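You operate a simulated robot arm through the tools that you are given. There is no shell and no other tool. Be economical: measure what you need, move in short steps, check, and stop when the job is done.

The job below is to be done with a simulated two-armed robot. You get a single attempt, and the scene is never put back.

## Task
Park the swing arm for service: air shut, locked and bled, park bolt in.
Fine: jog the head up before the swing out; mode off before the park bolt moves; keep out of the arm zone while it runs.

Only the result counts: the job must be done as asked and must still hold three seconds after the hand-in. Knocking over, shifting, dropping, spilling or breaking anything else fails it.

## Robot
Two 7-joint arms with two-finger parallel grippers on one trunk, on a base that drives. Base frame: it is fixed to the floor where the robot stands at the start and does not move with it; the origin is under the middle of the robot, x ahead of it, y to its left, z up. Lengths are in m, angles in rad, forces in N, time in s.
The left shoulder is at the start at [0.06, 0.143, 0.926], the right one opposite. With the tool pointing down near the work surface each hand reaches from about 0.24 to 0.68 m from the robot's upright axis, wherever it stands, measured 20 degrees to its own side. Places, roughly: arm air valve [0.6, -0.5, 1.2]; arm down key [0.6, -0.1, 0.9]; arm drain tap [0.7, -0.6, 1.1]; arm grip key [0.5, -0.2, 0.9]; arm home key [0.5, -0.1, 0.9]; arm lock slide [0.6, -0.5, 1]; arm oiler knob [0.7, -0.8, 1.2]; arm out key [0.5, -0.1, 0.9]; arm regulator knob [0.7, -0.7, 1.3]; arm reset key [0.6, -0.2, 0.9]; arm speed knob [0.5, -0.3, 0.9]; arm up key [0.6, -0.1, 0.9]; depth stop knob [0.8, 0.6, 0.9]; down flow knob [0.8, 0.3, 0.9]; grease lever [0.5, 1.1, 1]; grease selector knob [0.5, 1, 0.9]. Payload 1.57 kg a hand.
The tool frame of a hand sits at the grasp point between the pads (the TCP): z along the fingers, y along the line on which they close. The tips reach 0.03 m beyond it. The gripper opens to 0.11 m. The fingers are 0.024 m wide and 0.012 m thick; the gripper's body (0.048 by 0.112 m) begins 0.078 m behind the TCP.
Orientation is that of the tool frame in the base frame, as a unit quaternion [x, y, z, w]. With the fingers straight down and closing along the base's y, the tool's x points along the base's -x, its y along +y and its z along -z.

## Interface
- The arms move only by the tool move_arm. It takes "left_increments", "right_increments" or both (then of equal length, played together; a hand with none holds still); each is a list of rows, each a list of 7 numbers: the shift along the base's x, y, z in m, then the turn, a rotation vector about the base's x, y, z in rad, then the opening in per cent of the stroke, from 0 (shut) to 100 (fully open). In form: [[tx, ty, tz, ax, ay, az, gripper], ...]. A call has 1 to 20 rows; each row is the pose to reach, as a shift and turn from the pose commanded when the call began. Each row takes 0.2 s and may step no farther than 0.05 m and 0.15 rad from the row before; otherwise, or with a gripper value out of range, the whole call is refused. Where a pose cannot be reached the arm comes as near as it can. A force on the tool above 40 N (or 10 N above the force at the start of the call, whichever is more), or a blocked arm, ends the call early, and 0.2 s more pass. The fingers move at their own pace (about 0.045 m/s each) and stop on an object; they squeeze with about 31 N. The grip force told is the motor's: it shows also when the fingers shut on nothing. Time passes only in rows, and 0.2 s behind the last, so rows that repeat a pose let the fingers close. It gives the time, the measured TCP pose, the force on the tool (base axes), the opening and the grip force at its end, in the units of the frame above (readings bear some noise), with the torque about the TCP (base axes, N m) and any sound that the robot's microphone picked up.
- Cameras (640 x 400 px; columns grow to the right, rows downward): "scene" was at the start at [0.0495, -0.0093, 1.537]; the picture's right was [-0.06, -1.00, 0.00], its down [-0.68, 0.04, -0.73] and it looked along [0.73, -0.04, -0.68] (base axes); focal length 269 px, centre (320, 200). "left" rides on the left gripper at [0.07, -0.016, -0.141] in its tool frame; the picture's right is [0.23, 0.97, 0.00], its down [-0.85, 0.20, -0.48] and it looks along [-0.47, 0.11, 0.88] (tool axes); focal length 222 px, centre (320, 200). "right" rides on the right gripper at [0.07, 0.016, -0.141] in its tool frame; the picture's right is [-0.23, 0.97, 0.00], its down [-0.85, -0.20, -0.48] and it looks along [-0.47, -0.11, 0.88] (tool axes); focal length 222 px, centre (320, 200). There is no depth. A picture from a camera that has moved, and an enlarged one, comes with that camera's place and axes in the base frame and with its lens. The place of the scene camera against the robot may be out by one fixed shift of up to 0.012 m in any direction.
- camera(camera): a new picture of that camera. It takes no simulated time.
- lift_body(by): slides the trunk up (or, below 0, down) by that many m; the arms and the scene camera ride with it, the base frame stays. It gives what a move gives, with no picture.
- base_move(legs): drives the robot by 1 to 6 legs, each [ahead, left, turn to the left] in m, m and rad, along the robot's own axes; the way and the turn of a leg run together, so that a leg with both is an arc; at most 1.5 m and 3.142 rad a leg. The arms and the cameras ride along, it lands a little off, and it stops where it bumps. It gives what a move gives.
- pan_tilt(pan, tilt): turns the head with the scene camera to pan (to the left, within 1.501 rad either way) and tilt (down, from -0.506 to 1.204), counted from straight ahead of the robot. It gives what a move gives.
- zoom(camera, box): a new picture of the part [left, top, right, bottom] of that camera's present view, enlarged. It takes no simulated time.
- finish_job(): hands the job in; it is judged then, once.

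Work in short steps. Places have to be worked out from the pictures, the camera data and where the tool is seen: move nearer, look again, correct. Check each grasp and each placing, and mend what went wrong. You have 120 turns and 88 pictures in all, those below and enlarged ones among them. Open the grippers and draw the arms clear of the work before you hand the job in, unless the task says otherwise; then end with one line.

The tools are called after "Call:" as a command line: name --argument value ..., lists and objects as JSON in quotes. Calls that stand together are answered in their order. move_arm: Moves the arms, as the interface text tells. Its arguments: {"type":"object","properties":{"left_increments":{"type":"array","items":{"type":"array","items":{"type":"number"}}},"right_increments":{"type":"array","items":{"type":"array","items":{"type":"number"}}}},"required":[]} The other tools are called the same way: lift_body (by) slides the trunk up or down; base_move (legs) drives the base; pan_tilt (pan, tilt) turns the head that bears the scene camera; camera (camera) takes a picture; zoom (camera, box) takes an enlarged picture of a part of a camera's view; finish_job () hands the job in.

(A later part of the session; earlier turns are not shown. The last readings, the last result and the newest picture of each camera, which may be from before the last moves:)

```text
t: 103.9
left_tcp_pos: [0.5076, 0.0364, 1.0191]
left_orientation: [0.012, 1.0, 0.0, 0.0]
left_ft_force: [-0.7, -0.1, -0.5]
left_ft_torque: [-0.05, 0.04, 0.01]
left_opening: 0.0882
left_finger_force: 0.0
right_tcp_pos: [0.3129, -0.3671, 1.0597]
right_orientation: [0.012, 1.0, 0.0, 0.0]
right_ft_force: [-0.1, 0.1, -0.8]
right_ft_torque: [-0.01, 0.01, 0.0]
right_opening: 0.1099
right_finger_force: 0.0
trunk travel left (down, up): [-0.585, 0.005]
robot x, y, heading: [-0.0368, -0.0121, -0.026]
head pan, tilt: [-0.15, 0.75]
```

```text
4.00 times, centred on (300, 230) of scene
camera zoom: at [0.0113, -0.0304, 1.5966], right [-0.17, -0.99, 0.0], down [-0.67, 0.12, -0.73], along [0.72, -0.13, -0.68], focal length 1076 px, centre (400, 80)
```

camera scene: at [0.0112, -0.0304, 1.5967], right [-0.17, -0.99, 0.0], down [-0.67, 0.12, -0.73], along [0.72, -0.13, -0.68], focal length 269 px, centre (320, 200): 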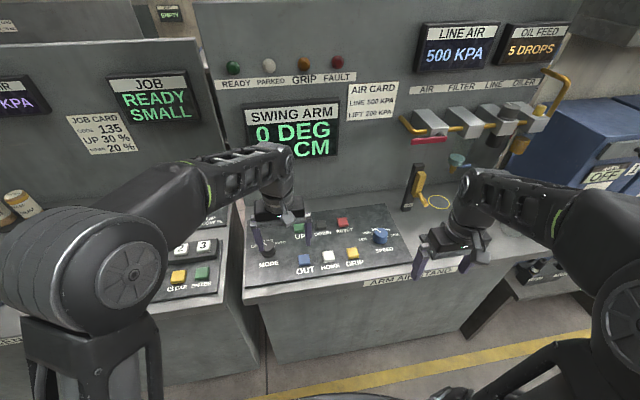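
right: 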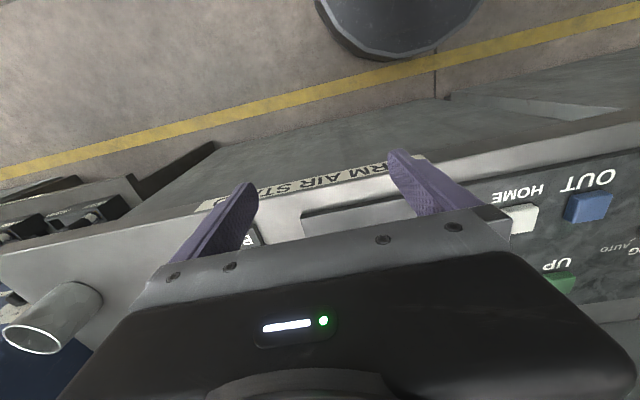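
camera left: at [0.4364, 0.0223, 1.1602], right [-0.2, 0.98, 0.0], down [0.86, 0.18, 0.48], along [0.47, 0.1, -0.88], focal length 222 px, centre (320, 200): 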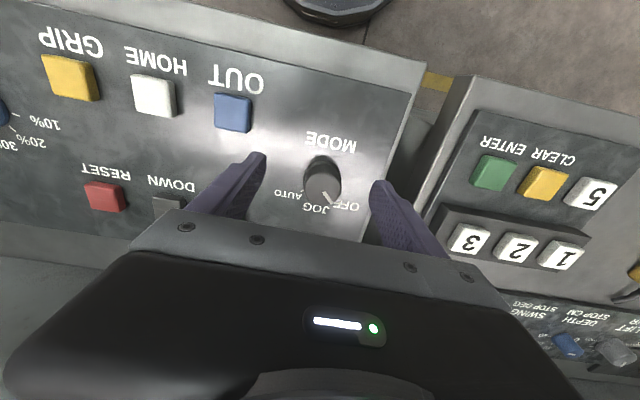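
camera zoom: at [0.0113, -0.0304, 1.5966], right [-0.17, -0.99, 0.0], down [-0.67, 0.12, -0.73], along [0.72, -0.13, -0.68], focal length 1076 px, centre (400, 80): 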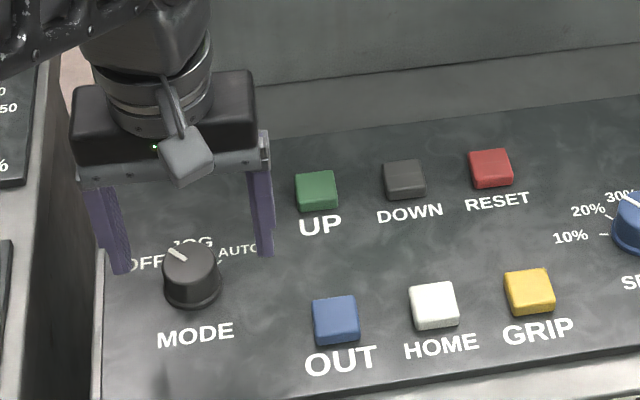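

Knob top is at about (0.516,0.041). I'll lower over it, grip, and turn it clockwise 45° to JOG.

Call:
move_arm --left_increments '[[0.008, 0.005, -0.02, 0, 0, 0, 60], [0.008, 0.005, -0.04, 0, 0, 0, 60], [0.008, 0.005, -0.049, 0, 0, 0, 60], [0.008, 0.005, -0.049, 0, 0, 0, 10], [0.008, 0.005, -0.049, 0, 0, 0, 10], [0.008, 0.005, -0.049, 0, 0, 0, 10]]'

Call:
camera --camera "left"

```text
t: 105.3
left_tcp_pos: [0.5131, 0.0437, 0.9705]
left_orientation: [0.009, 1.0, 0.002, -0.002]
left_ft_force: [-8.1, 19.9, 2.1]
left_ft_torque: [0.78, 0.11, 0.33]
left_opening: 0.0287
left_finger_force: 10.1
right_tcp_pos: [0.3137, -0.3638, 1.0622]
right_orientation: [0.011, 1.0, 0.0, 0.0]
right_ft_force: [-0.2, -0.3, 0.3]
right_ft_torque: [0.01, 0.03, 0.01]
right_opening: 0.11
right_finger_force: 0.0
trunk travel left (down, up): [-0.585, 0.005]
robot x, y, heading: [-0.0379, -0.0109, -0.02]
head pan, tilt: [-0.15, 0.75]
```

```text
53 pictures are left
camera left: at [0.4427, 0.0304, 1.1119], right [-0.21, 0.98, 0.0], down [0.86, 0.18, 0.48], along [0.47, 0.1, -0.88], focal length 222 px, centre (320, 200)
```

left: 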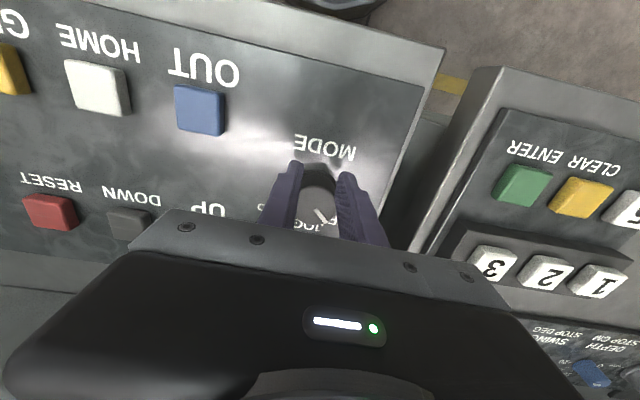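

Gripped but with a 20 N side force; I'll shift about 6 mm in +y while loosened, regrip, then turn.

Call:
move_arm --left_increments '[[0, 0, 0, 0, 0, 0, 45], [0.003, 0.006, 0, 0, 0, 0, 45], [0.003, 0.006, 0, 0, 0, 0, 10], [0.003, 0.006, 0, 0, 0, 0, 10], [0.003, 0.006, 0, 0, 0, 0, 10]]'

```text
t: 106.5
left_tcp_pos: [0.5171, 0.0466, 0.9714]
left_orientation: [0.011, 1.0, 0.001, 0.001]
left_ft_force: [-1.7, 7.5, 3.8]
left_ft_torque: [0.21, -0.02, 0.09]
left_opening: 0.0337
left_finger_force: 31.9
right_tcp_pos: [0.3135, -0.366, 1.0604]
right_orientation: [0.01, 1.0, 0.0, 0.001]
right_ft_force: [-1.2, -0.1, 0.8]
right_ft_torque: [0.01, 0.01, 0.0]
right_opening: 0.1099
right_finger_force: 0.0
trunk travel left (down, up): [-0.585, 0.005]
robot x, y, heading: [-0.034, -0.01, -0.021]
head pan, tilt: [-0.15, 0.75]
```

Good grip at 0.034 m. Turning clockwise (negative about z) by 45°.

Call:
move_arm --left_increments '[[0, 0.001, 0, 0, 0, -0.14, 10], [0, 0.001, 0, 0, 0, -0.28, 10], [0, 0.001, 0, 0, 0, -0.42, 10], [0, 0.001, 0, 0, 0, -0.56, 10], [0, 0.001, 0, 0, 0, -0.7, 10], [0, 0.001, 0, 0, 0, -0.79, 10], [0, 0.001, 0, 0, 0, -0.79, 10]]'

Call:
zoom --camera "scene" --box '[210, 20, 410, 280]'

Call:
camera --camera "left"

```text
t: 107.4
left_tcp_pos: [0.5111, 0.0571, 0.9706]
left_orientation: [0.225, 0.974, 0.007, -0.01]
left_ft_force: [-12.9, 14.8, 8.1]
left_ft_torque: [0.3, 0.51, 0.32]
left_opening: 0.017
left_finger_force: 2.8
right_tcp_pos: [0.3127, -0.3644, 1.0605]
right_orientation: [0.011, 1.0, -0.002, 0.0]
right_ft_force: [-0.1, -0.4, 0.7]
right_ft_torque: [0.06, 0.0, 0.03]
right_opening: 0.11
right_finger_force: 0.1
trunk travel left (down, up): [-0.585, 0.005]
robot x, y, heading: [-0.0395, -0.0117, -0.021]
head pan, tilt: [-0.15, 0.75]
stopped in row 4 (left hand): the force on the tool passed its limit (the readings are from after the stop); the commanded pose is now the measured one
```

```text
1.54 times, centred on (310, 150) of scene
camera zoom: at [0.0086, -0.0293, 1.5968], right [-0.17, -0.99, 0.0], down [-0.67, 0.12, -0.73], along [0.72, -0.12, -0.68], focal length 414 px, centre (335, 277)
```

zoom: 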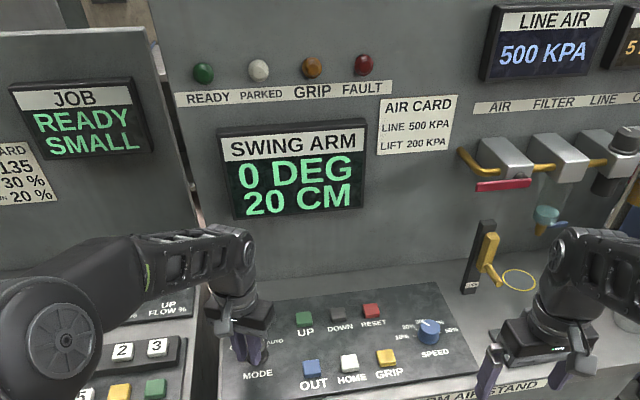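

```text
51 pictures are left
camera left: at [0.4433, 0.0716, 1.1124], right [0.22, 0.97, 0.01], down [0.86, -0.2, 0.46], along [0.45, -0.09, -0.89], focal length 222 px, centre (320, 200)
```

left: 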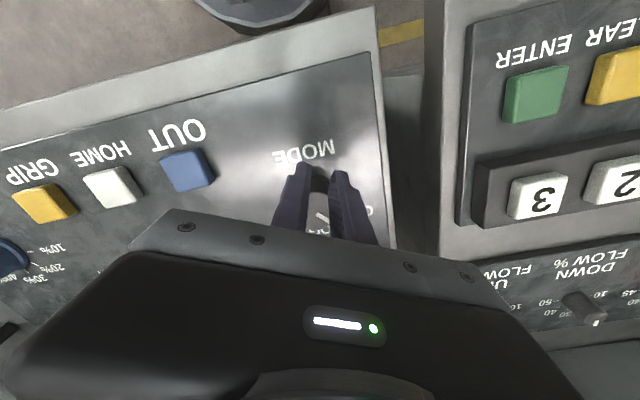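

The fingers slipped off toward -x, so the knob's centre is farther ahead. I'll open, raise and look again.

Call:
move_arm --left_increments '[[0, 0, 0, 0, 0, 0, 50], [0, 0, 0, 0, 0, 0, 60], [0, 0, 0.03, 0, 0, 0.12, 60], [0.003, -0.012, 0.05, 0, 0, 0.25, 60], [0.003, -0.012, 0.05, 0, 0, 0.38, 60], [0.003, -0.012, 0.05, 0, 0, 0.43, 60]]'

Call:
zoom --camera "left" --box '[230, 100, 410, 250]'

Call:
zoom --camera "scene" --box '[230, 200, 330, 280]'

```text
t: 108.8
left_tcp_pos: [0.5182, 0.0427, 1.0209]
left_orientation: [0.012, 1.0, 0.004, -0.007]
left_ft_force: [0.7, -0.4, -0.2]
left_ft_torque: [0.03, -0.03, -0.03]
left_opening: 0.0663
left_finger_force: 0.0
right_tcp_pos: [0.3132, -0.3661, 1.0599]
right_orientation: [0.01, 1.0, 0.0, 0.001]
right_ft_force: [-0.2, -1.0, -0.3]
right_ft_torque: [-0.01, -0.02, -0.01]
right_opening: 0.1099
right_finger_force: 0.2
trunk travel left (down, up): [-0.585, 0.005]
robot x, y, heading: [-0.0396, -0.013, -0.019]
head pan, tilt: [-0.15, 0.75]
```

```text
2.67 times, centred on (320, 175) of left
camera zoom: at [0.4489, 0.0273, 1.1628], right [-0.2, 0.98, 0.01], down [0.87, 0.17, 0.47], along [0.46, 0.1, -0.88], focal length 592 px, centre (320, 267)
```

zoom: 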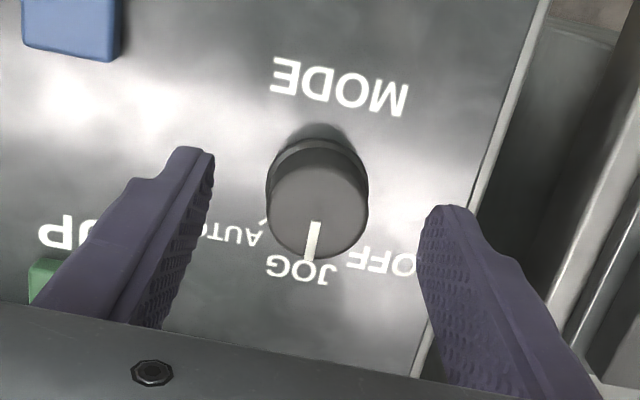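

```text
5.00 times, centred on (280, 240) of scene
camera zoom: at [0.011, -0.0302, 1.5966], right [-0.17, -0.99, 0.0], down [-0.67, 0.12, -0.73], along [0.72, -0.12, -0.68], focal length 1346 px, centre (520, 0)
```

zoom: 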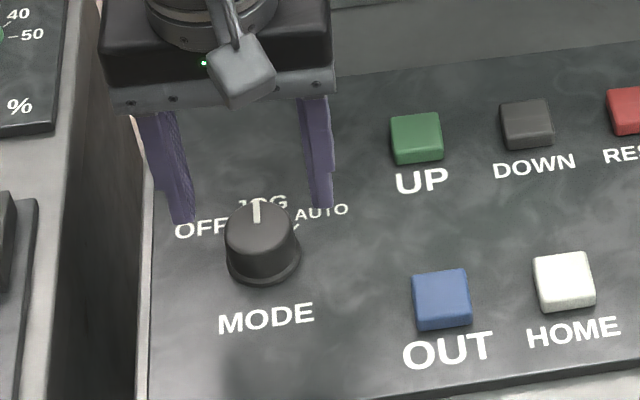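

The pointer now is at JOG. Next I'll close the fingers and move above the UP key, near (0.595,-0.06), then verify by camera.

Call:
move_arm --left_increments '[[0.0, 0, 0.03, 0, 0, 0, 20], [0.03, -0.035, 0.03, 0, 0, 0, 0], [0.06, -0.07, 0.03, 0, 0, 0, 0], [0.072, -0.103, 0.03, 0, 0, 0, 0], [0.072, -0.103, 0.0, 0, 0, 0, 0], [0.072, -0.103, -0.01, 0, 0, 0, 0]]'

Call:
camera --camera "left"

Call:
zoom --camera "scene" --box '[230, 180, 390, 280]'

```text
t: 110.2
left_tcp_pos: [0.5875, -0.0545, 1.0141]
left_orientation: [0.014, 1.0, 0.002, -0.006]
left_ft_force: [1.0, -0.4, 1.2]
left_ft_torque: [0.01, 0.02, 0.02]
left_opening: 0.0
left_finger_force: 21.4
left hand out of reach, approached as far as the arm can: row 3, 4, 5, 6
right_tcp_pos: [0.3131, -0.3663, 1.0599]
right_orientation: [0.011, 1.0, -0.001, -0.001]
right_ft_force: [0.4, 0.0, 0.4]
right_ft_torque: [0.0, 0.01, -0.01]
right_opening: 0.1098
right_finger_force: 0.1
trunk travel left (down, up): [-0.585, 0.005]
robot x, y, heading: [-0.0387, -0.0105, -0.02]
head pan, tilt: [-0.15, 0.75]
```

```text
48 pictures are left
camera left: at [0.5186, -0.0685, 1.1565], right [-0.2, 0.98, 0.01], down [0.87, 0.17, 0.47], along [0.46, 0.1, -0.88], focal length 222 px, centre (320, 200)
```

left: 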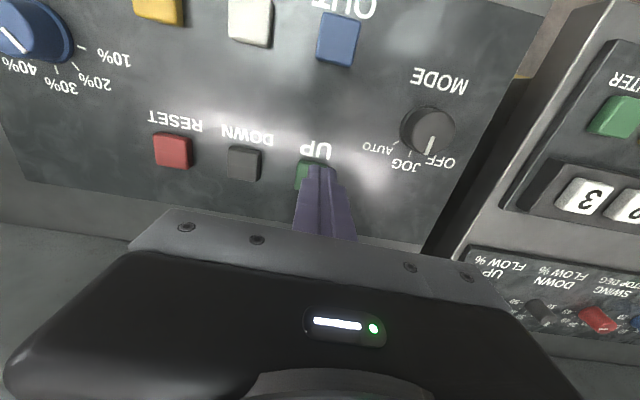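

```text
4.00 times, centred on (310, 230) of scene
camera zoom: at [0.0116, -0.0303, 1.5966], right [-0.17, -0.99, 0.0], down [-0.67, 0.12, -0.73], along [0.72, -0.12, -0.68], focal length 1076 px, centre (360, 80)
```

zoom: 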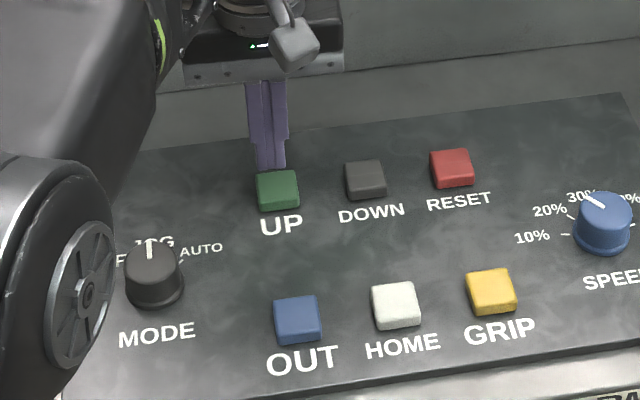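

The tip is ~12 mm short of the UP key and at its reach limit. I'll drive 4 cm ahead and then recheck.

Call:
base_move --legs '[[0.05, 0, 0]]'

```text
t: 111.1
left_tcp_pos: [0.6381, -0.0555, 1.0139]
left_orientation: [0.014, 1.0, 0.002, -0.006]
left_ft_force: [-0.6, 0.1, -1.4]
left_ft_torque: [-0.03, 0.02, 0.0]
left_opening: 0.0
left_finger_force: 21.6
right_tcp_pos: [0.3647, -0.3667, 1.0597]
right_orientation: [0.011, 1.0, -0.001, 0.0]
right_ft_force: [1.1, 0.1, -1.0]
right_ft_torque: [0.0, 0.08, -0.02]
right_opening: 0.1101
right_finger_force: 0.0
trunk travel left (down, up): [-0.585, 0.005]
robot x, y, heading: [0.0079, -0.013, -0.025]
head pan, tilt: [-0.15, 0.75]
```

Call:
move_arm --left_increments '[[-0.036, -0.001, 0, 0, 0, 0, 0], [-0.036, -0.001, 0, 0, 0, 0, 0]]'

Call:
zoom --camera "left" --box '[220, 100, 420, 225]'

```text
t: 111.7
left_tcp_pos: [0.6002, -0.0562, 1.0113]
left_orientation: [0.014, 1.0, 0.002, -0.006]
left_ft_force: [0.0, -0.9, 0.1]
left_ft_torque: [0.01, 0.03, 0.01]
left_opening: 0.0
left_finger_force: 21.0
right_tcp_pos: [0.3639, -0.3672, 1.0595]
right_orientation: [0.011, 1.0, 0.0, 0.0]
right_ft_force: [-0.4, 0.2, 0.0]
right_ft_torque: [-0.01, 0.01, 0.01]
right_opening: 0.11
right_finger_force: 0.0
trunk travel left (down, up): [-0.585, 0.005]
robot x, y, heading: [0.0133, -0.0109, -0.023]
head pan, tilt: [-0.15, 0.75]
```

```text
3.20 times, centred on (320, 162) of left
camera zoom: at [0.5316, -0.0705, 1.1546], right [-0.2, 0.98, 0.01], down [0.87, 0.17, 0.47], along [0.46, 0.1, -0.88], focal length 711 px, centre (320, 320)
```

zoom: 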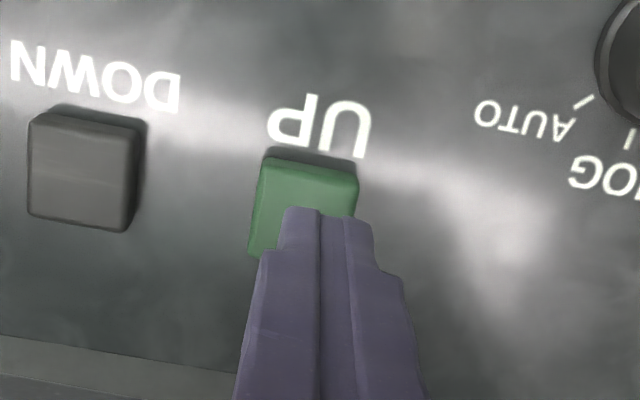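

Projected downward the tip lands on the UP key's centre. Pressing down in small steps and holding.

Call:
move_arm --left_increments '[[0, -0.002, -0.015, 0, 0, 0, 0], [0, -0.002, -0.03, 0, 0, 0, 0], [0, -0.002, -0.036, 0, 0, 0, 0], [0, -0.002, -0.041, 0, 0, 0, 0], [0, -0.002, -0.044, 0, 0, 0, 0], [0, -0.002, -0.044, 0, 0, 0, 0]]'

Call:
zoom --camera "scene" --box '[200, 30, 440, 280]'

```text
t: 113.1
left_tcp_pos: [0.6024, -0.0569, 0.9702]
left_orientation: [0.014, 1.0, 0.003, -0.005]
left_ft_force: [0.0, -0.6, 0.6]
left_ft_torque: [0.0, -0.04, 0.01]
left_opening: 0.0
left_finger_force: 21.3
right_tcp_pos: [0.3636, -0.3662, 1.0603]
right_orientation: [0.009, 1.0, 0.001, 0.0]
right_ft_force: [0.3, 0.3, 0.5]
right_ft_torque: [-0.05, 0.0, -0.02]
right_opening: 0.11
right_finger_force: 0.0
trunk travel left (down, up): [-0.585, 0.005]
robot x, y, heading: [0.0136, -0.013, -0.018]
head pan, tilt: [-0.15, 0.75]
```

```text
1.60 times, centred on (320, 155) of scene
camera zoom: at [0.0607, -0.0311, 1.5966], right [-0.17, -0.99, 0.0], down [-0.67, 0.12, -0.73], along [0.72, -0.12, -0.68], focal length 431 px, centre (320, 272)
```

zoom: 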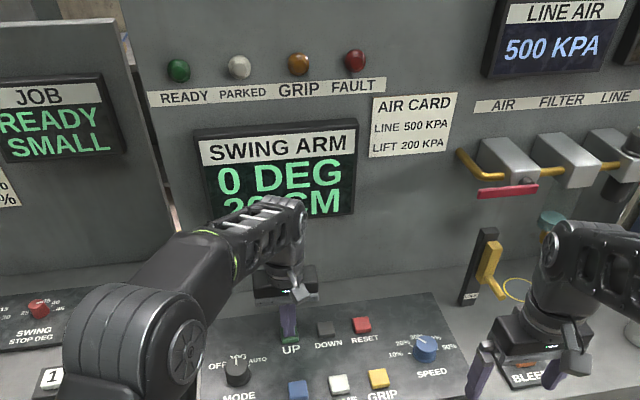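

No contact yet; pressing further.

Call:
move_arm --left_increments '[[0, 0, -0.004, 0, 0, 0, 0], [0, 0, -0.008, 0, 0, 0, 0], [0, 0, -0.011, 0, 0, 0, 0], [0, 0, -0.014, 0, 0, 0, 0], [0, 0, -0.014, 0, 0, 0, 0], [0, 0, -0.014, 0, 0, 0, 0]]'

Call:
zoom --camera "scene" --box '[200, 30, 440, 280]'

```text
t: 114.5
left_tcp_pos: [0.6014, -0.0563, 0.9572]
left_orientation: [0.013, 1.0, 0.001, -0.005]
left_ft_force: [0.4, 0.0, 0.4]
left_ft_torque: [0.0, -0.03, 0.01]
left_opening: 0.0
left_finger_force: 21.1
right_tcp_pos: [0.3627, -0.3666, 1.0598]
right_orientation: [0.01, 1.0, 0.0, 0.001]
right_ft_force: [0.6, 0.6, 0.3]
right_ft_torque: [-0.02, -0.02, 0.0]
right_opening: 0.1099
right_finger_force: 0.1
trunk travel left (down, up): [-0.585, 0.005]
robot x, y, heading: [0.0122, -0.0157, -0.017]
head pan, tilt: [-0.15, 0.75]
```

```text
1.60 times, centred on (320, 155) of scene
camera zoom: at [0.0608, -0.0311, 1.5966], right [-0.17, -0.99, 0.0], down [-0.67, 0.12, -0.73], along [0.72, -0.12, -0.68], focal length 431 px, centre (320, 272)
```

zoom: 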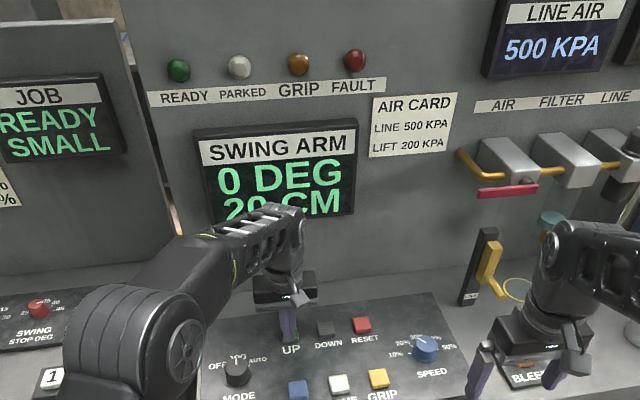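

Call:
zoom --camera "left" --box '[220, 100, 420, 225]'

```text
3.20 times, centred on (320, 162) of left
camera zoom: at [0.5323, -0.071, 1.0993], right [-0.2, 0.98, 0.01], down [0.87, 0.17, 0.47], along [0.46, 0.1, -0.88], focal length 711 px, centre (320, 320)
```

zoom: 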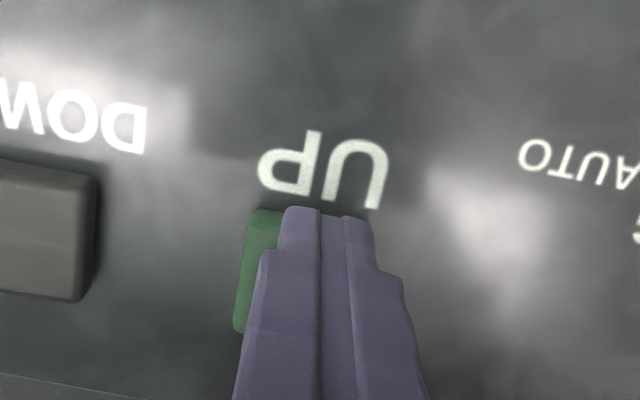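

The tip is over the key, just above it; shift slightly (-4 mm y, +4 mm x) and press further.

Call:
move_arm --left_increments '[[0.004, -0.004, 0, 0, 0, 0, 0], [0.004, -0.004, -0.004, 0, 0, 0, 0], [0.004, -0.004, -0.008, 0, 0, 0, 0], [0.004, -0.004, -0.011, 0, 0, 0, 0], [0.004, -0.004, -0.011, 0, 0, 0, 0]]'

```text
t: 115.7
left_tcp_pos: [0.6057, -0.0622, 0.9481]
left_orientation: [0.015, 1.0, 0.002, -0.002]
left_ft_force: [3.8, 0.8, 26.0]
left_ft_torque: [0.01, -0.17, -0.04]
left_opening: 0.0002
left_finger_force: 21.5
right_tcp_pos: [0.3626, -0.3656, 1.0611]
right_orientation: [0.01, 1.0, 0.0, 0.001]
right_ft_force: [0.3, 0.2, 0.1]
right_ft_torque: [-0.02, 0.02, -0.01]
right_opening: 0.1099
right_finger_force: 0.0
trunk travel left (down, up): [-0.585, 0.005]
robot x, y, heading: [0.0095, -0.0119, -0.018]
head pan, tilt: [-0.15, 0.75]
heard: click
```

Contact with 26 N and a click. I'll check the display.

Call:
zoom --camera "scene" --box '[200, 30, 440, 280]'

```text
1.60 times, centred on (320, 155) of scene
camera zoom: at [0.0585, -0.0309, 1.597], right [-0.17, -0.99, 0.0], down [-0.67, 0.12, -0.73], along [0.72, -0.12, -0.68], focal length 431 px, centre (320, 272)
```

zoom: 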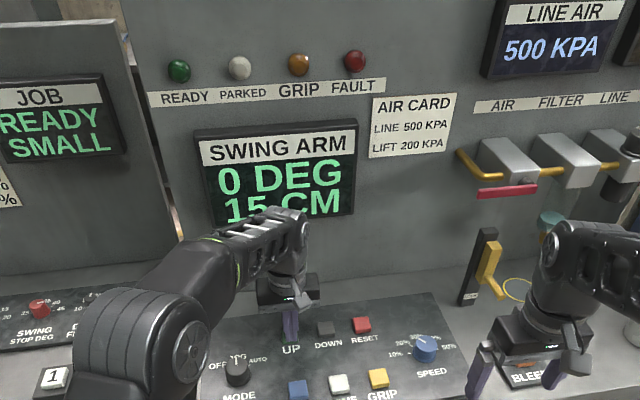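

It reads 15 CM now, so UP works. I'll hold for three more seconds to see whether it runs on.

Call:
move_arm --left_increments '[[0, 0, 0, 0, 0, 0, 0], [0, 0, 0, 0, 0, 0, 0], [0, 0, 0, 0, 0, 0, 0], [0, 0, 0, 0, 0, 0, 0], [0, 0, 0, 0, 0, 0, 0], [0, 0, 0, 0, 0, 0, 0], [0, 0, 0, 0, 0, 0, 0], [0, 0, 0, 0, 0, 0, 0], [0, 0, 0, 0, 0, 0, 0], [0, 0, 0, 0, 0, 0, 0], [0, 0, 0, 0, 0, 0, 0], [0, 0, 0, 0, 0, 0, 0]]'

Call:
zoom --camera "scene" --box '[200, 30, 440, 280]'

```text
t: 118.3
left_tcp_pos: [0.6048, -0.0623, 0.9481]
left_orientation: [0.013, 1.0, 0.002, -0.002]
left_ft_force: [6.4, -1.4, 29.8]
left_ft_torque: [-0.03, -0.35, 0.0]
left_opening: 0.0001
left_finger_force: 21.3
right_tcp_pos: [0.3622, -0.3675, 1.0616]
right_orientation: [0.011, 1.0, 0.0, 0.0]
right_ft_force: [-0.3, -0.1, -0.6]
right_ft_torque: [0.02, 0.02, 0.03]
right_opening: 0.1097
right_finger_force: 0.0
trunk travel left (down, up): [-0.585, 0.005]
robot x, y, heading: [0.0131, -0.0129, -0.019]
head pan, tilt: [-0.15, 0.75]
```

```text
1.60 times, centred on (320, 155) of scene
camera zoom: at [0.0587, -0.0311, 1.5967], right [-0.17, -0.99, 0.0], down [-0.67, 0.12, -0.73], along [0.72, -0.12, -0.68], focal length 431 px, centre (320, 272)
```

zoom: 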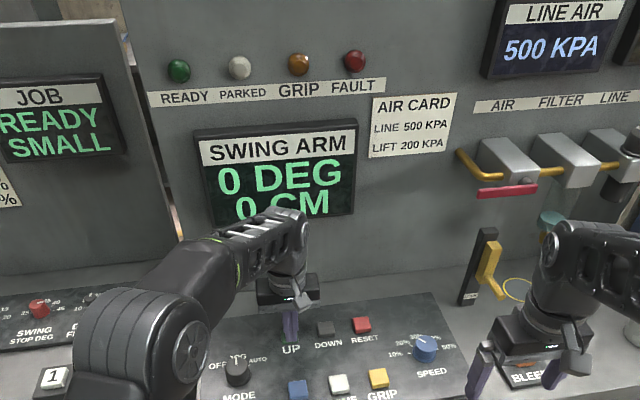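

0 CM: head is up. Now raise and go over the OUT key, about 0.126 m nearer, to (0.479,-0.060).

Call:
move_arm --left_increments '[[0, 0, 0.04, 0, 0, 0, 0], [-0.045, 0.001, 0.05, 0, 0, 0, 0], [-0.09, 0.002, 0.05, 0, 0, 0, 0], [-0.126, 0.002, 0.05, 0, 0, 0, 0], [-0.126, 0.002, 0.02, 0, 0, 0, 0], [-0.126, 0.002, 0.02, 0, 0, 0, 0]]'

Call:
zoom --camera "left" --box '[220, 100, 420, 225]'

```text
t: 119.7
left_tcp_pos: [0.4764, -0.0599, 0.9671]
left_orientation: [0.013, 1.0, 0.003, -0.005]
left_ft_force: [0.5, -0.5, -0.4]
left_ft_torque: [-0.03, -0.03, 0.03]
left_opening: 0.0001
left_finger_force: 21.3
right_tcp_pos: [0.3618, -0.367, 1.0591]
right_orientation: [0.011, 1.0, -0.001, 0.001]
right_ft_force: [-0.5, -0.7, -0.1]
right_ft_torque: [0.03, -0.02, 0.01]
right_opening: 0.1101
right_finger_force: 0.1
trunk travel left (down, up): [-0.585, 0.005]
robot x, y, heading: [0.0121, -0.0125, -0.026]
head pan, tilt: [-0.15, 0.75]
```

```text
3.20 times, centred on (320, 162) of left
camera zoom: at [0.4081, -0.0741, 1.1083], right [-0.2, 0.98, 0.01], down [0.86, 0.17, 0.47], along [0.46, 0.1, -0.88], focal length 711 px, centre (320, 320)
```

zoom: 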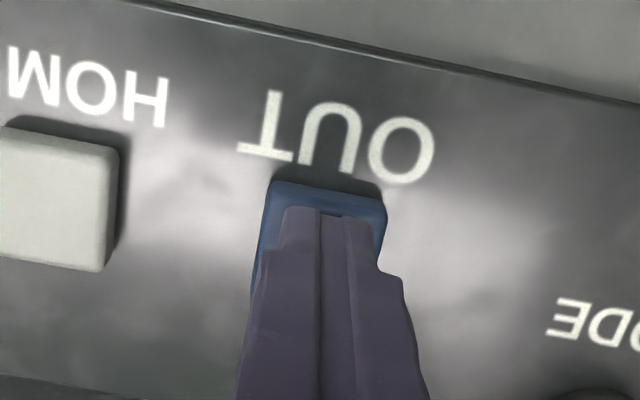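

Well centred on OUT. Pressing and holding.

Call:
move_arm --left_increments '[[0, 0, -0.008, 0, 0, 0, 0], [0, 0, -0.014, 0, 0, 0, 0], [0, 0, -0.018, 0, 0, 0, 0], [0, 0, -0.02, 0, 0, 0, 0], [0, 0, -0.02, 0, 0, 0, 0], [0, 0, -0.02, 0, 0, 0, 0], [0, 0, -0.02, 0, 0, 0, 0], [0, 0, -0.02, 0, 0, 0, 0], [0, 0, -0.02, 0, 0, 0, 0]]'

Call:
zoom --camera "scene" --box '[200, 30, 440, 280]'

```text
t: 121.7
left_tcp_pos: [0.4784, -0.0595, 0.9466]
left_orientation: [0.014, 1.0, 0.001, -0.004]
left_ft_force: [-1.0, 6.8, 31.0]
left_ft_torque: [0.14, -0.11, 0.07]
left_opening: 0.0
left_finger_force: 21.1
right_tcp_pos: [0.3615, -0.3653, 1.0611]
right_orientation: [0.011, 1.0, 0.0, 0.001]
right_ft_force: [0.2, -0.8, 0.0]
right_ft_torque: [0.01, -0.01, -0.03]
right_opening: 0.1102
right_finger_force: 0.1
trunk travel left (down, up): [-0.585, 0.005]
robot x, y, heading: [0.0153, -0.0148, -0.021]
head pan, tilt: [-0.15, 0.75]
heard: click
```

```text
1.60 times, centred on (320, 155) of scene
camera zoom: at [0.0581, -0.0298, 1.5968], right [-0.17, -0.99, 0.0], down [-0.67, 0.12, -0.73], along [0.72, -0.12, -0.68], focal length 431 px, centre (320, 272)
```

zoom: 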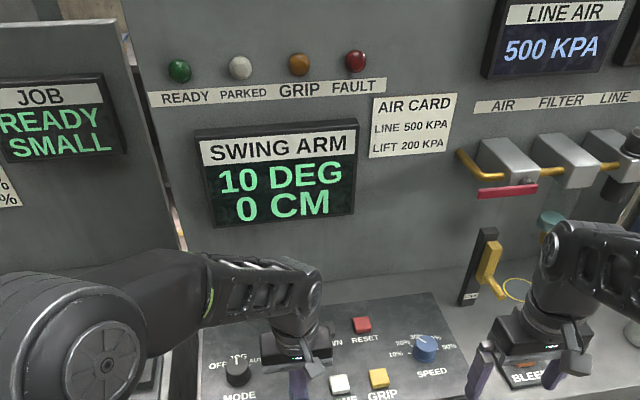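

Swinging, 10 DEG. I'll hold on for 4 s and check.

Call:
move_arm --left_increments '[[0, 0, 0, 0, 0, 0, 0], [0, 0, 0, 0, 0, 0, 0], [0, 0, 0, 0, 0, 0, 0], [0, 0, 0, 0, 0, 0, 0], [0, 0, 0, 0, 0, 0, 0], [0, 0, 0, 0, 0, 0, 0], [0, 0, 0, 0, 0, 0, 0], [0, 0, 0, 0, 0, 0, 0], [0, 0, 0, 0, 0, 0, 0], [0, 0, 0, 0, 0, 0, 0], [0, 0, 0, 0, 0, 0, 0], [0, 0, 0, 0, 0, 0, 0], [0, 0, 0, 0, 0, 0, 0], [0, 0, 0, 0, 0, 0, 0], [0, 0, 0, 0, 0, 0, 0], [0, 0, 0, 0, 0, 0, 0], [0, 0, 0, 0, 0, 0, 0], [0, 0, 0, 0, 0, 0, 0], [0, 0, 0, 0, 0, 0, 0], [0, 0, 0, 0, 0, 0, 0]]'

Call:
zoom --camera "scene" --box '[200, 30, 440, 280]'

```text
t: 125.9
left_tcp_pos: [0.4777, -0.0599, 0.9465]
left_orientation: [0.014, 1.0, 0.001, -0.004]
left_ft_force: [2.5, 5.5, 32.7]
left_ft_torque: [0.15, -0.23, 0.01]
left_opening: 0.0003
left_finger_force: 20.7
right_tcp_pos: [0.3621, -0.3654, 1.0613]
right_orientation: [0.01, 1.0, 0.001, 0.001]
right_ft_force: [0.6, 0.1, 0.1]
right_ft_torque: [-0.01, -0.02, 0.02]
right_opening: 0.11
right_finger_force: 0.0
trunk travel left (down, up): [-0.585, 0.005]
robot x, y, heading: [0.0131, -0.0143, -0.022]
head pan, tilt: [-0.15, 0.75]
```

```text
1.60 times, centred on (320, 155) of scene
camera zoom: at [0.0585, -0.0301, 1.5968], right [-0.17, -0.99, 0.0], down [-0.67, 0.12, -0.73], along [0.72, -0.12, -0.68], focal length 431 px, centre (320, 272)
```

zoom: 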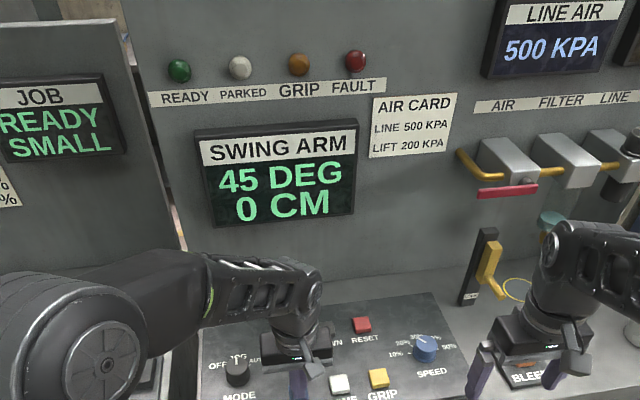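

45 DEG. Hold a little more to see whether that is the stop.

Call:
move_arm --left_increments '[[0, 0, 0, 0, 0, 0, 0], [0, 0, 0, 0, 0, 0, 0], [0, 0, 0, 0, 0, 0, 0], [0, 0, 0, 0, 0, 0, 0], [0, 0, 0, 0, 0, 0, 0], [0, 0, 0, 0, 0, 0, 0], [0, 0, 0, 0, 0, 0, 0], [0, 0, 0, 0, 0, 0, 0]]'

Call:
zoom --camera "scene" --box '[200, 30, 440, 280]'

```text
t: 127.7
left_tcp_pos: [0.4774, -0.0591, 0.947]
left_orientation: [0.014, 1.0, 0.001, -0.004]
left_ft_force: [2.6, 3.9, 32.6]
left_ft_torque: [0.13, -0.23, 0.01]
left_opening: 0.0
left_finger_force: 21.3
right_tcp_pos: [0.3604, -0.3655, 1.0599]
right_orientation: [0.011, 1.0, 0.0, 0.001]
right_ft_force: [0.0, -1.2, -0.1]
right_ft_torque: [-0.02, 0.0, 0.0]
right_opening: 0.11
right_finger_force: 0.1
trunk travel left (down, up): [-0.585, 0.005]
robot x, y, heading: [0.0173, -0.0106, -0.023]
head pan, tilt: [-0.15, 0.75]
```

```text
1.60 times, centred on (320, 155) of scene
camera zoom: at [0.0584, -0.0303, 1.5968], right [-0.17, -0.99, 0.0], down [-0.67, 0.12, -0.73], along [0.72, -0.12, -0.68], focal length 431 px, centre (320, 272)
```

zoom: 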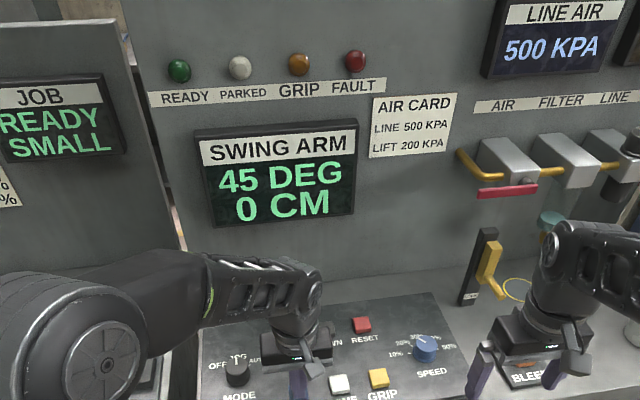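

The swing stops at 45 DEG out. Now mode OFF: raise, and move over the knob, now judged at about (0.537,0.047) with a lower grip height.

Call:
move_arm --left_increments '[[0, 0, 0.04, 0, 0, 0, 0], [0, 0, 0.07, 0, 0, 0, 20], [0.025, 0.04, 0.07, 0, 0, -0.13, 40], [0.045, 0.08, 0.07, 0, 0, -0.26, 60], [0.059, 0.106, 0.07, 0, 0, -0.39, 60], [0.059, 0.106, 0.06, 0, 0, -0.39, 60]]'

Call:
zoom --camera "left" --box '[200, 80, 440, 230]'

```text
t: 129.1
left_tcp_pos: [0.539, 0.0469, 1.0054]
left_orientation: [0.209, 0.978, 0.002, -0.005]
left_ft_force: [0.0, -0.2, 0.2]
left_ft_torque: [0.0, 0.0, -0.03]
left_opening: 0.0659
left_finger_force: 0.0
right_tcp_pos: [0.3622, -0.3666, 1.0594]
right_orientation: [0.011, 1.0, 0.001, 0.0]
right_ft_force: [0.5, -0.4, -0.3]
right_ft_torque: [0.02, -0.04, 0.01]
right_opening: 0.1102
right_finger_force: 0.1
trunk travel left (down, up): [-0.585, 0.005]
robot x, y, heading: [0.0106, -0.011, -0.018]
head pan, tilt: [-0.15, 0.75]
```

```text
2.67 times, centred on (320, 155) of left
camera zoom: at [0.4696, 0.0604, 1.1472], right [0.19, 0.98, 0.01], down [0.87, -0.17, 0.47], along [0.46, -0.08, -0.88], focal length 592 px, centre (320, 320)
```

zoom: 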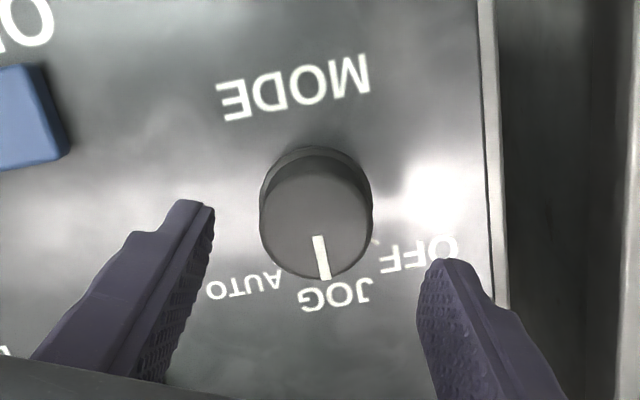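

Centred on the knob. Lower 47 mm, grip and turn counter-clockwise 45° to OFF.

Call:
move_arm --left_increments '[[-0.001, 0, -0.02, 0, 0, 0, 60], [-0.001, 0, -0.04, 0, 0, 0, 60], [-0.001, 0, -0.047, 0, 0, 0, 60], [-0.001, 0, -0.047, 0, 0, 0, 10], [-0.001, 0, -0.047, 0, 0, 0, 10], [-0.001, 0, -0.047, 0, 0, 0, 10], [-0.001, 0, -0.047, 0, 0, 0, 10]]'

```text
t: 130.7
left_tcp_pos: [0.538, 0.0474, 0.9583]
left_orientation: [0.207, 0.978, 0.002, -0.006]
left_ft_force: [0.7, 2.1, -1.7]
left_ft_torque: [0.05, -0.21, 0.03]
left_opening: 0.043
left_finger_force: 37.6
right_tcp_pos: [0.3641, -0.3654, 1.0596]
right_orientation: [0.011, 1.0, 0.0, -0.001]
right_ft_force: [0.3, 0.5, 0.0]
right_ft_torque: [0.03, 0.0, 0.02]
right_opening: 0.11
right_finger_force: 0.1
trunk travel left (down, up): [-0.585, 0.005]
robot x, y, heading: [0.0159, -0.0119, -0.025]
head pan, tilt: [-0.15, 0.75]
```

A firm centred grip with small side forces. Turning counter-clockwise.

Call:
move_arm --left_increments '[[0, 0, 0, 0, 0, 0.14, 10], [0, 0, 0, 0, 0, 0.28, 10], [0, 0, 0, 0, 0, 0.42, 10], [0, 0, 0, 0, 0, 0.56, 10], [0, 0, 0, 0, 0, 0.7, 10], [0, 0, 0, 0, 0, 0.8, 10], [0, 0, 0, 0, 0, 0.8, 10], [0, 0, 0, 0, 0, 0.8, 50], [0, 0, 0, 0, 0, 0.8, 60], [0, 0, 0.04, 0, 0, 0.8, 60], [0, 0, 0.07, 0, 0, 0.8, 60]]'

Call:
zoom --camera "scene" --box '[200, 30, 440, 280]'

```text
t: 133.1
left_tcp_pos: [0.5373, 0.0449, 1.0277]
left_orientation: [-0.19, 0.982, 0.001, -0.006]
left_ft_force: [-0.1, -0.5, -0.3]
left_ft_torque: [-0.03, -0.02, -0.01]
left_opening: 0.0657
left_finger_force: 0.1
right_tcp_pos: [0.3635, -0.3658, 1.0598]
right_orientation: [0.011, 1.0, 0.0, 0.0]
right_ft_force: [-0.1, 0.3, 0.8]
right_ft_torque: [0.0, 0.01, 0.03]
right_opening: 0.1101
right_finger_force: 0.1
trunk travel left (down, up): [-0.585, 0.005]
robot x, y, heading: [0.0118, -0.0125, -0.022]
head pan, tilt: [-0.15, 0.75]
```

```text
1.60 times, centred on (320, 155) of scene
camera zoom: at [0.0607, -0.0312, 1.5966], right [-0.17, -0.99, 0.0], down [-0.67, 0.12, -0.73], along [0.72, -0.12, -0.68], focal length 431 px, centre (320, 272)
```

zoom: 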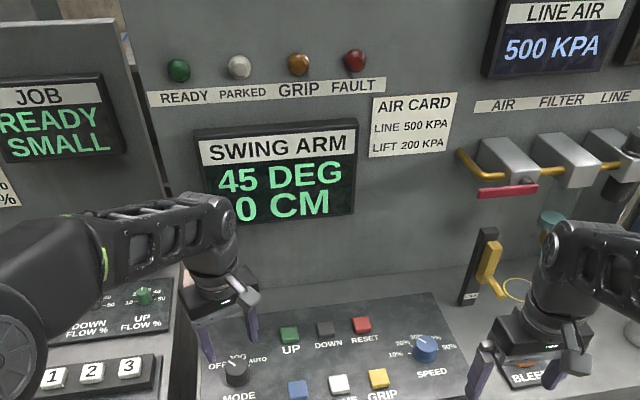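

Mode knob points to OFF. I'll retract the left hand and move the right arm back, then drive right to look at the air stand closely.

Call:
move_arm --left_increments '[[-0.04, 0.02, 0.03, 0, 0, -0.1, 100], [-0.08, 0.04, 0.06, 0, 0, -0.2, 100], [-0.12, 0.06, 0.08, 0, 0, -0.3, 100], [-0.15, 0.08, 0.08, 0, 0, -0.38, 100]]' --right_increments '[[-0.03, 0, 0.03, 0, 0, 0, 100], [-0.06, 0, 0.06, 0, 0, 0, 100], [-0.06, 0, 0.06, 0, 0, 0, 100], [-0.06, 0, 0.06, 0, 0, 0, 100]]'

Call:
base_move --legs '[[-0.05, -0.35, 0.02]]'

Call:
pan_tilt --pan -0.3 --tilt 0.6

Call:
camera --camera "scene"

Call:
zoom --camera "scene" --box '[220, 80, 460, 320]'

```text
refused: row 1 steps farther than a row can; nothing moved
```

```text
t: 135.4
left_tcp_pos: [0.4826, -0.2947, 1.0283]
left_orientation: [-0.202, 0.979, 0.0, -0.006]
left_ft_force: [0.1, -0.5, -0.2]
left_ft_torque: [0.03, 0.01, 0.0]
left_opening: 0.0662
left_finger_force: 0.0
right_tcp_pos: [0.3194, -0.7105, 1.0596]
right_orientation: [-0.002, 1.0, 0.001, 0.0]
right_ft_force: [-0.2, -0.4, 0.0]
right_ft_torque: [0.01, 0.04, -0.01]
right_opening: 0.11
right_finger_force: 0.1
trunk travel left (down, up): [-0.585, 0.005]
robot x, y, heading: [-0.0414, -0.3666, 0.002]
head pan, tilt: [-0.15, 0.75]
```

```text
t: 136.1
left_tcp_pos: [0.4826, -0.2946, 1.0284]
left_orientation: [-0.202, 0.979, 0.0, -0.006]
left_ft_force: [-0.4, 0.2, 1.1]
left_ft_torque: [-0.01, 0.0, 0.0]
left_opening: 0.0659
left_finger_force: 0.1
right_tcp_pos: [0.3179, -0.7092, 1.0591]
right_orientation: [-0.002, 1.0, 0.001, 0.0]
right_ft_force: [0.1, 0.1, 0.0]
right_ft_torque: [0.03, 0.01, -0.01]
right_opening: 0.1096
right_finger_force: 0.1
trunk travel left (down, up): [-0.585, 0.005]
robot x, y, heading: [-0.0413, -0.3656, 0.007]
head pan, tilt: [-0.3, 0.6]
```

```text
34 pictures are left
camera scene: at [0.0106, -0.3952, 1.6094], right [-0.29, -0.96, 0.0], down [-0.54, 0.16, -0.82], along [0.79, -0.24, -0.57], focal length 269 px, centre (320, 200)
```

scene: 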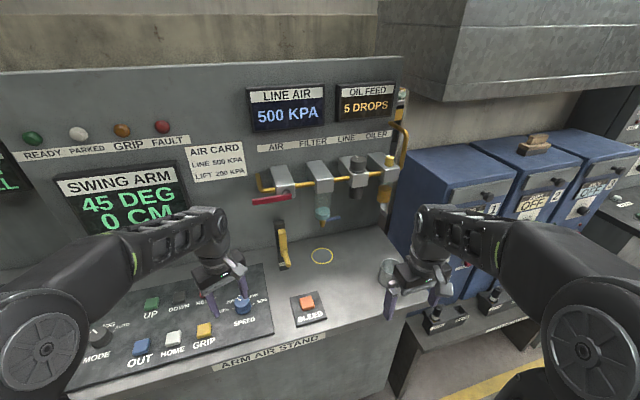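

```text
1.67 times, centred on (340, 200) of scene
camera zoom: at [0.0106, -0.3952, 1.6094], right [-0.29, -0.96, 0.0], down [-0.54, 0.16, -0.82], along [0.79, -0.24, -0.57], focal length 448 px, centre (287, 200)
```

zoom: 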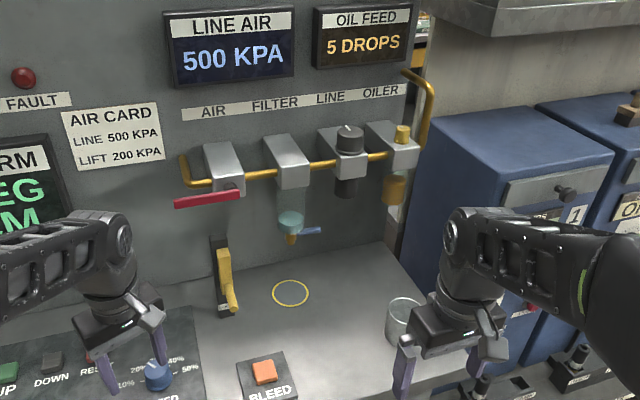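

The stand shows: red lever valve (pivot ~(0.61,-0.49,1.21), tip ~(0.60,-0.395,1.215)), a LOCK slide with yellow handle (~(0.60,-0.46,0.98)), and a BLEED button; a beaker stands near (0.50,-0.78) to be avoided. I'll move the left hand aside and bring the closed right hand up above the lever tip.

Call:
move_arm --right_increments '[[0, 0, 0.045, 0, 0, 0, 80], [0, 0, 0.09, 0, 0, 0, 50], [0, 0, 0.135, 0, 0, 0, 20], [0, 0, 0.18, 0, 0, 0, 0], [0, 0, 0.23, 0, 0, 0, 0], [0.02, 0.04, 0.24, 0, 0, 0, 0], [0.04, 0.08, 0.24, 0, 0, 0, 0], [0.06, 0.12, 0.24, 0, 0, 0, 0], [0.08, 0.16, 0.24, 0, 0, 0, 0], [0.1, 0.2, 0.24, 0, 0, 0, 0], [0.12, 0.24, 0.24, 0, 0, 0, 0], [0.14, 0.28, 0.24, 0, 0, 0, 0], [0.16, 0.32, 0.24, 0, 0, 0, 0], [0.18, 0.32, 0.24, 0, 0, 0, 0]]' --left_increments '[[-0.03, 0.02, 0.03, 0, 0, -0.1, 60], [-0.06, 0.04, 0.06, 0, 0, -0.2, 60], [-0.09, 0.06, 0.06, 0, 0, -0.3, 60], [-0.1, 0.1, 0.06, 0, 0, -0.38, 60], [-0.1, 0.14, 0.06, 0, 0, -0.38, 60], [-0.1, 0.17, 0.06, 0, 0, -0.38, 60], [-0.1, 0.2, 0.06, 0, 0, -0.38, 60], [-0.1, 0.24, 0.06, 0, 0, -0.38, 60], [-0.1, 0.24, 0.06, 0, 0, -0.38, 60], [-0.1, 0.24, 0.06, 0, 0, -0.38, 60], [-0.1, 0.24, 0.06, 0, 0, -0.38, 60], [-0.1, 0.24, 0.06, 0, 0, -0.38, 60], [-0.1, 0.24, 0.06, 0, 0, -0.38, 60], [-0.1, 0.24, 0.06, 0, 0, -0.38, 60]]'

Call:
camera --camera "right"

Call:
camera --camera "scene"

```text
t: 139.1
left_tcp_pos: [0.3804, -0.0542, 1.0899]
left_orientation: [-0.014, 1.0, 0.002, -0.004]
left_ft_force: [-0.5, 0.3, -0.6]
left_ft_torque: [0.0, -0.03, 0.04]
left_opening: 0.0658
left_finger_force: 0.1
right_tcp_pos: [0.4336, -0.4098, 1.17]
right_orientation: [-0.002, 1.0, 0.002, 0.004]
right_ft_force: [0.4, 1.0, 0.5]
right_ft_torque: [-0.02, -0.09, 0.01]
right_opening: 0.0
right_finger_force: 21.7
right hand out of reach, approached as far as the arm can: row 3, 4, 5, 6, 7, 8, 9, 10, 11, 12, 13, 14
trunk travel left (down, up): [-0.585, 0.005]
robot x, y, heading: [-0.0402, -0.3698, 0.001]
head pan, tilt: [-0.3, 0.6]
```

```text
32 pictures are left
camera right: at [0.3619, -0.3935, 1.3104], right [0.22, 0.97, 0.0], down [0.85, -0.2, 0.49], along [0.47, -0.1, -0.87], focal length 222 px, centre (320, 200)
```

right: 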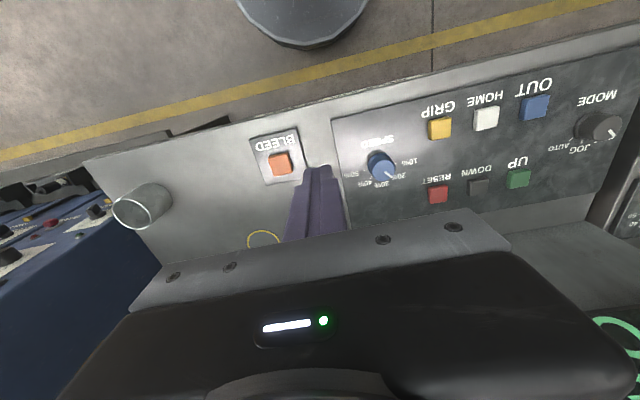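

```text
31 pictures are left
camera scene: at [0.0077, -0.3949, 1.6096], right [-0.29, -0.96, 0.0], down [-0.54, 0.16, -0.83], along [0.79, -0.24, -0.56], focal length 269 px, centre (320, 200)
```

scene: 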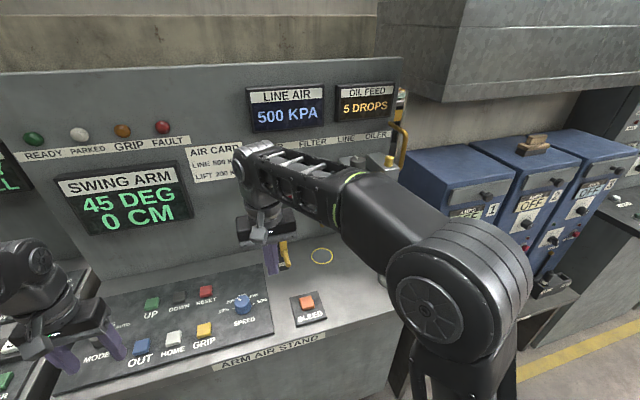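

Tool-down cannot reach that height; I need the fingers pointing forward (+x). I'll pitch the right hand by -90° about y in place and see where it settles.

Call:
move_arm --right_increments '[[0, 0, 0, 0, -0.14, 0, 0], [0, 0, 0, 0, -0.28, 0, 0], [0, 0, 0, 0, -0.42, 0, 0], [0, 0, 0, 0, -0.56, 0, 0], [0, 0, 0, 0, -0.7, 0, 0], [0, 0, 0, 0, -0.84, 0, 0], [0, 0, 0, 0, -0.98, 0, 0], [0, 0, 0, 0, -1.12, 0, 0], [0, 0, 0, 0, -1.26, 0, 0], [0, 0, 0, 0, -1.4, 0, 0], [0, 0, 0, 0, -1.54, 0, 0], [0, 0, 0, 0, -1.57, 0, 0]]'

Call:
camera --camera "right"

```text
t: 141.1
left_tcp_pos: [0.3832, -0.0542, 1.0879]
left_orientation: [-0.012, 1.0, 0.002, -0.005]
left_ft_force: [-0.4, 0.5, -0.7]
left_ft_torque: [0.01, 0.02, 0.01]
left_opening: 0.066
left_finger_force: 0.0
right_tcp_pos: [0.427, -0.3737, 1.147]
right_orientation: [0.029, 0.848, 0.117, 0.516]
right_ft_force: [0.9, -0.5, -0.4]
right_ft_torque: [0.02, 0.02, -0.01]
right_opening: 0.0001
right_finger_force: 21.3
right hand out of reach, approached as far as the arm can: row 10
trunk travel left (down, up): [-0.585, 0.005]
robot x, y, heading: [-0.0425, -0.3631, 0.0]
head pan, tilt: [-0.3, 0.6]
stopped in row 10 (right hand): the arm was blocked; the commanded pose is now the measured one
```

```text
30 pictures are left
camera right: at [0.2686, -0.3704, 1.1514], right [0.04, 0.91, 0.42], down [-0.01, -0.42, 0.91], along [1.0, -0.04, -0.01], focal length 222 px, centre (320, 200)
```

right: 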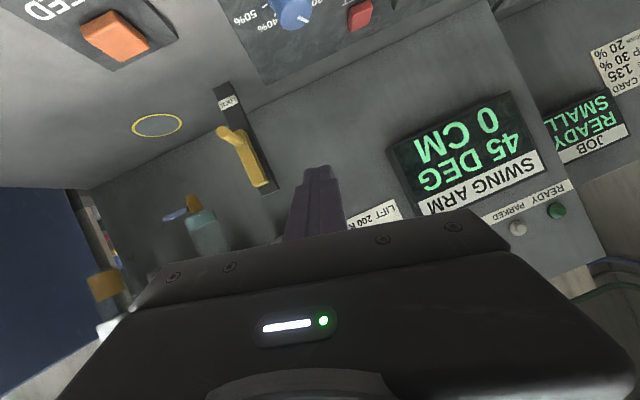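

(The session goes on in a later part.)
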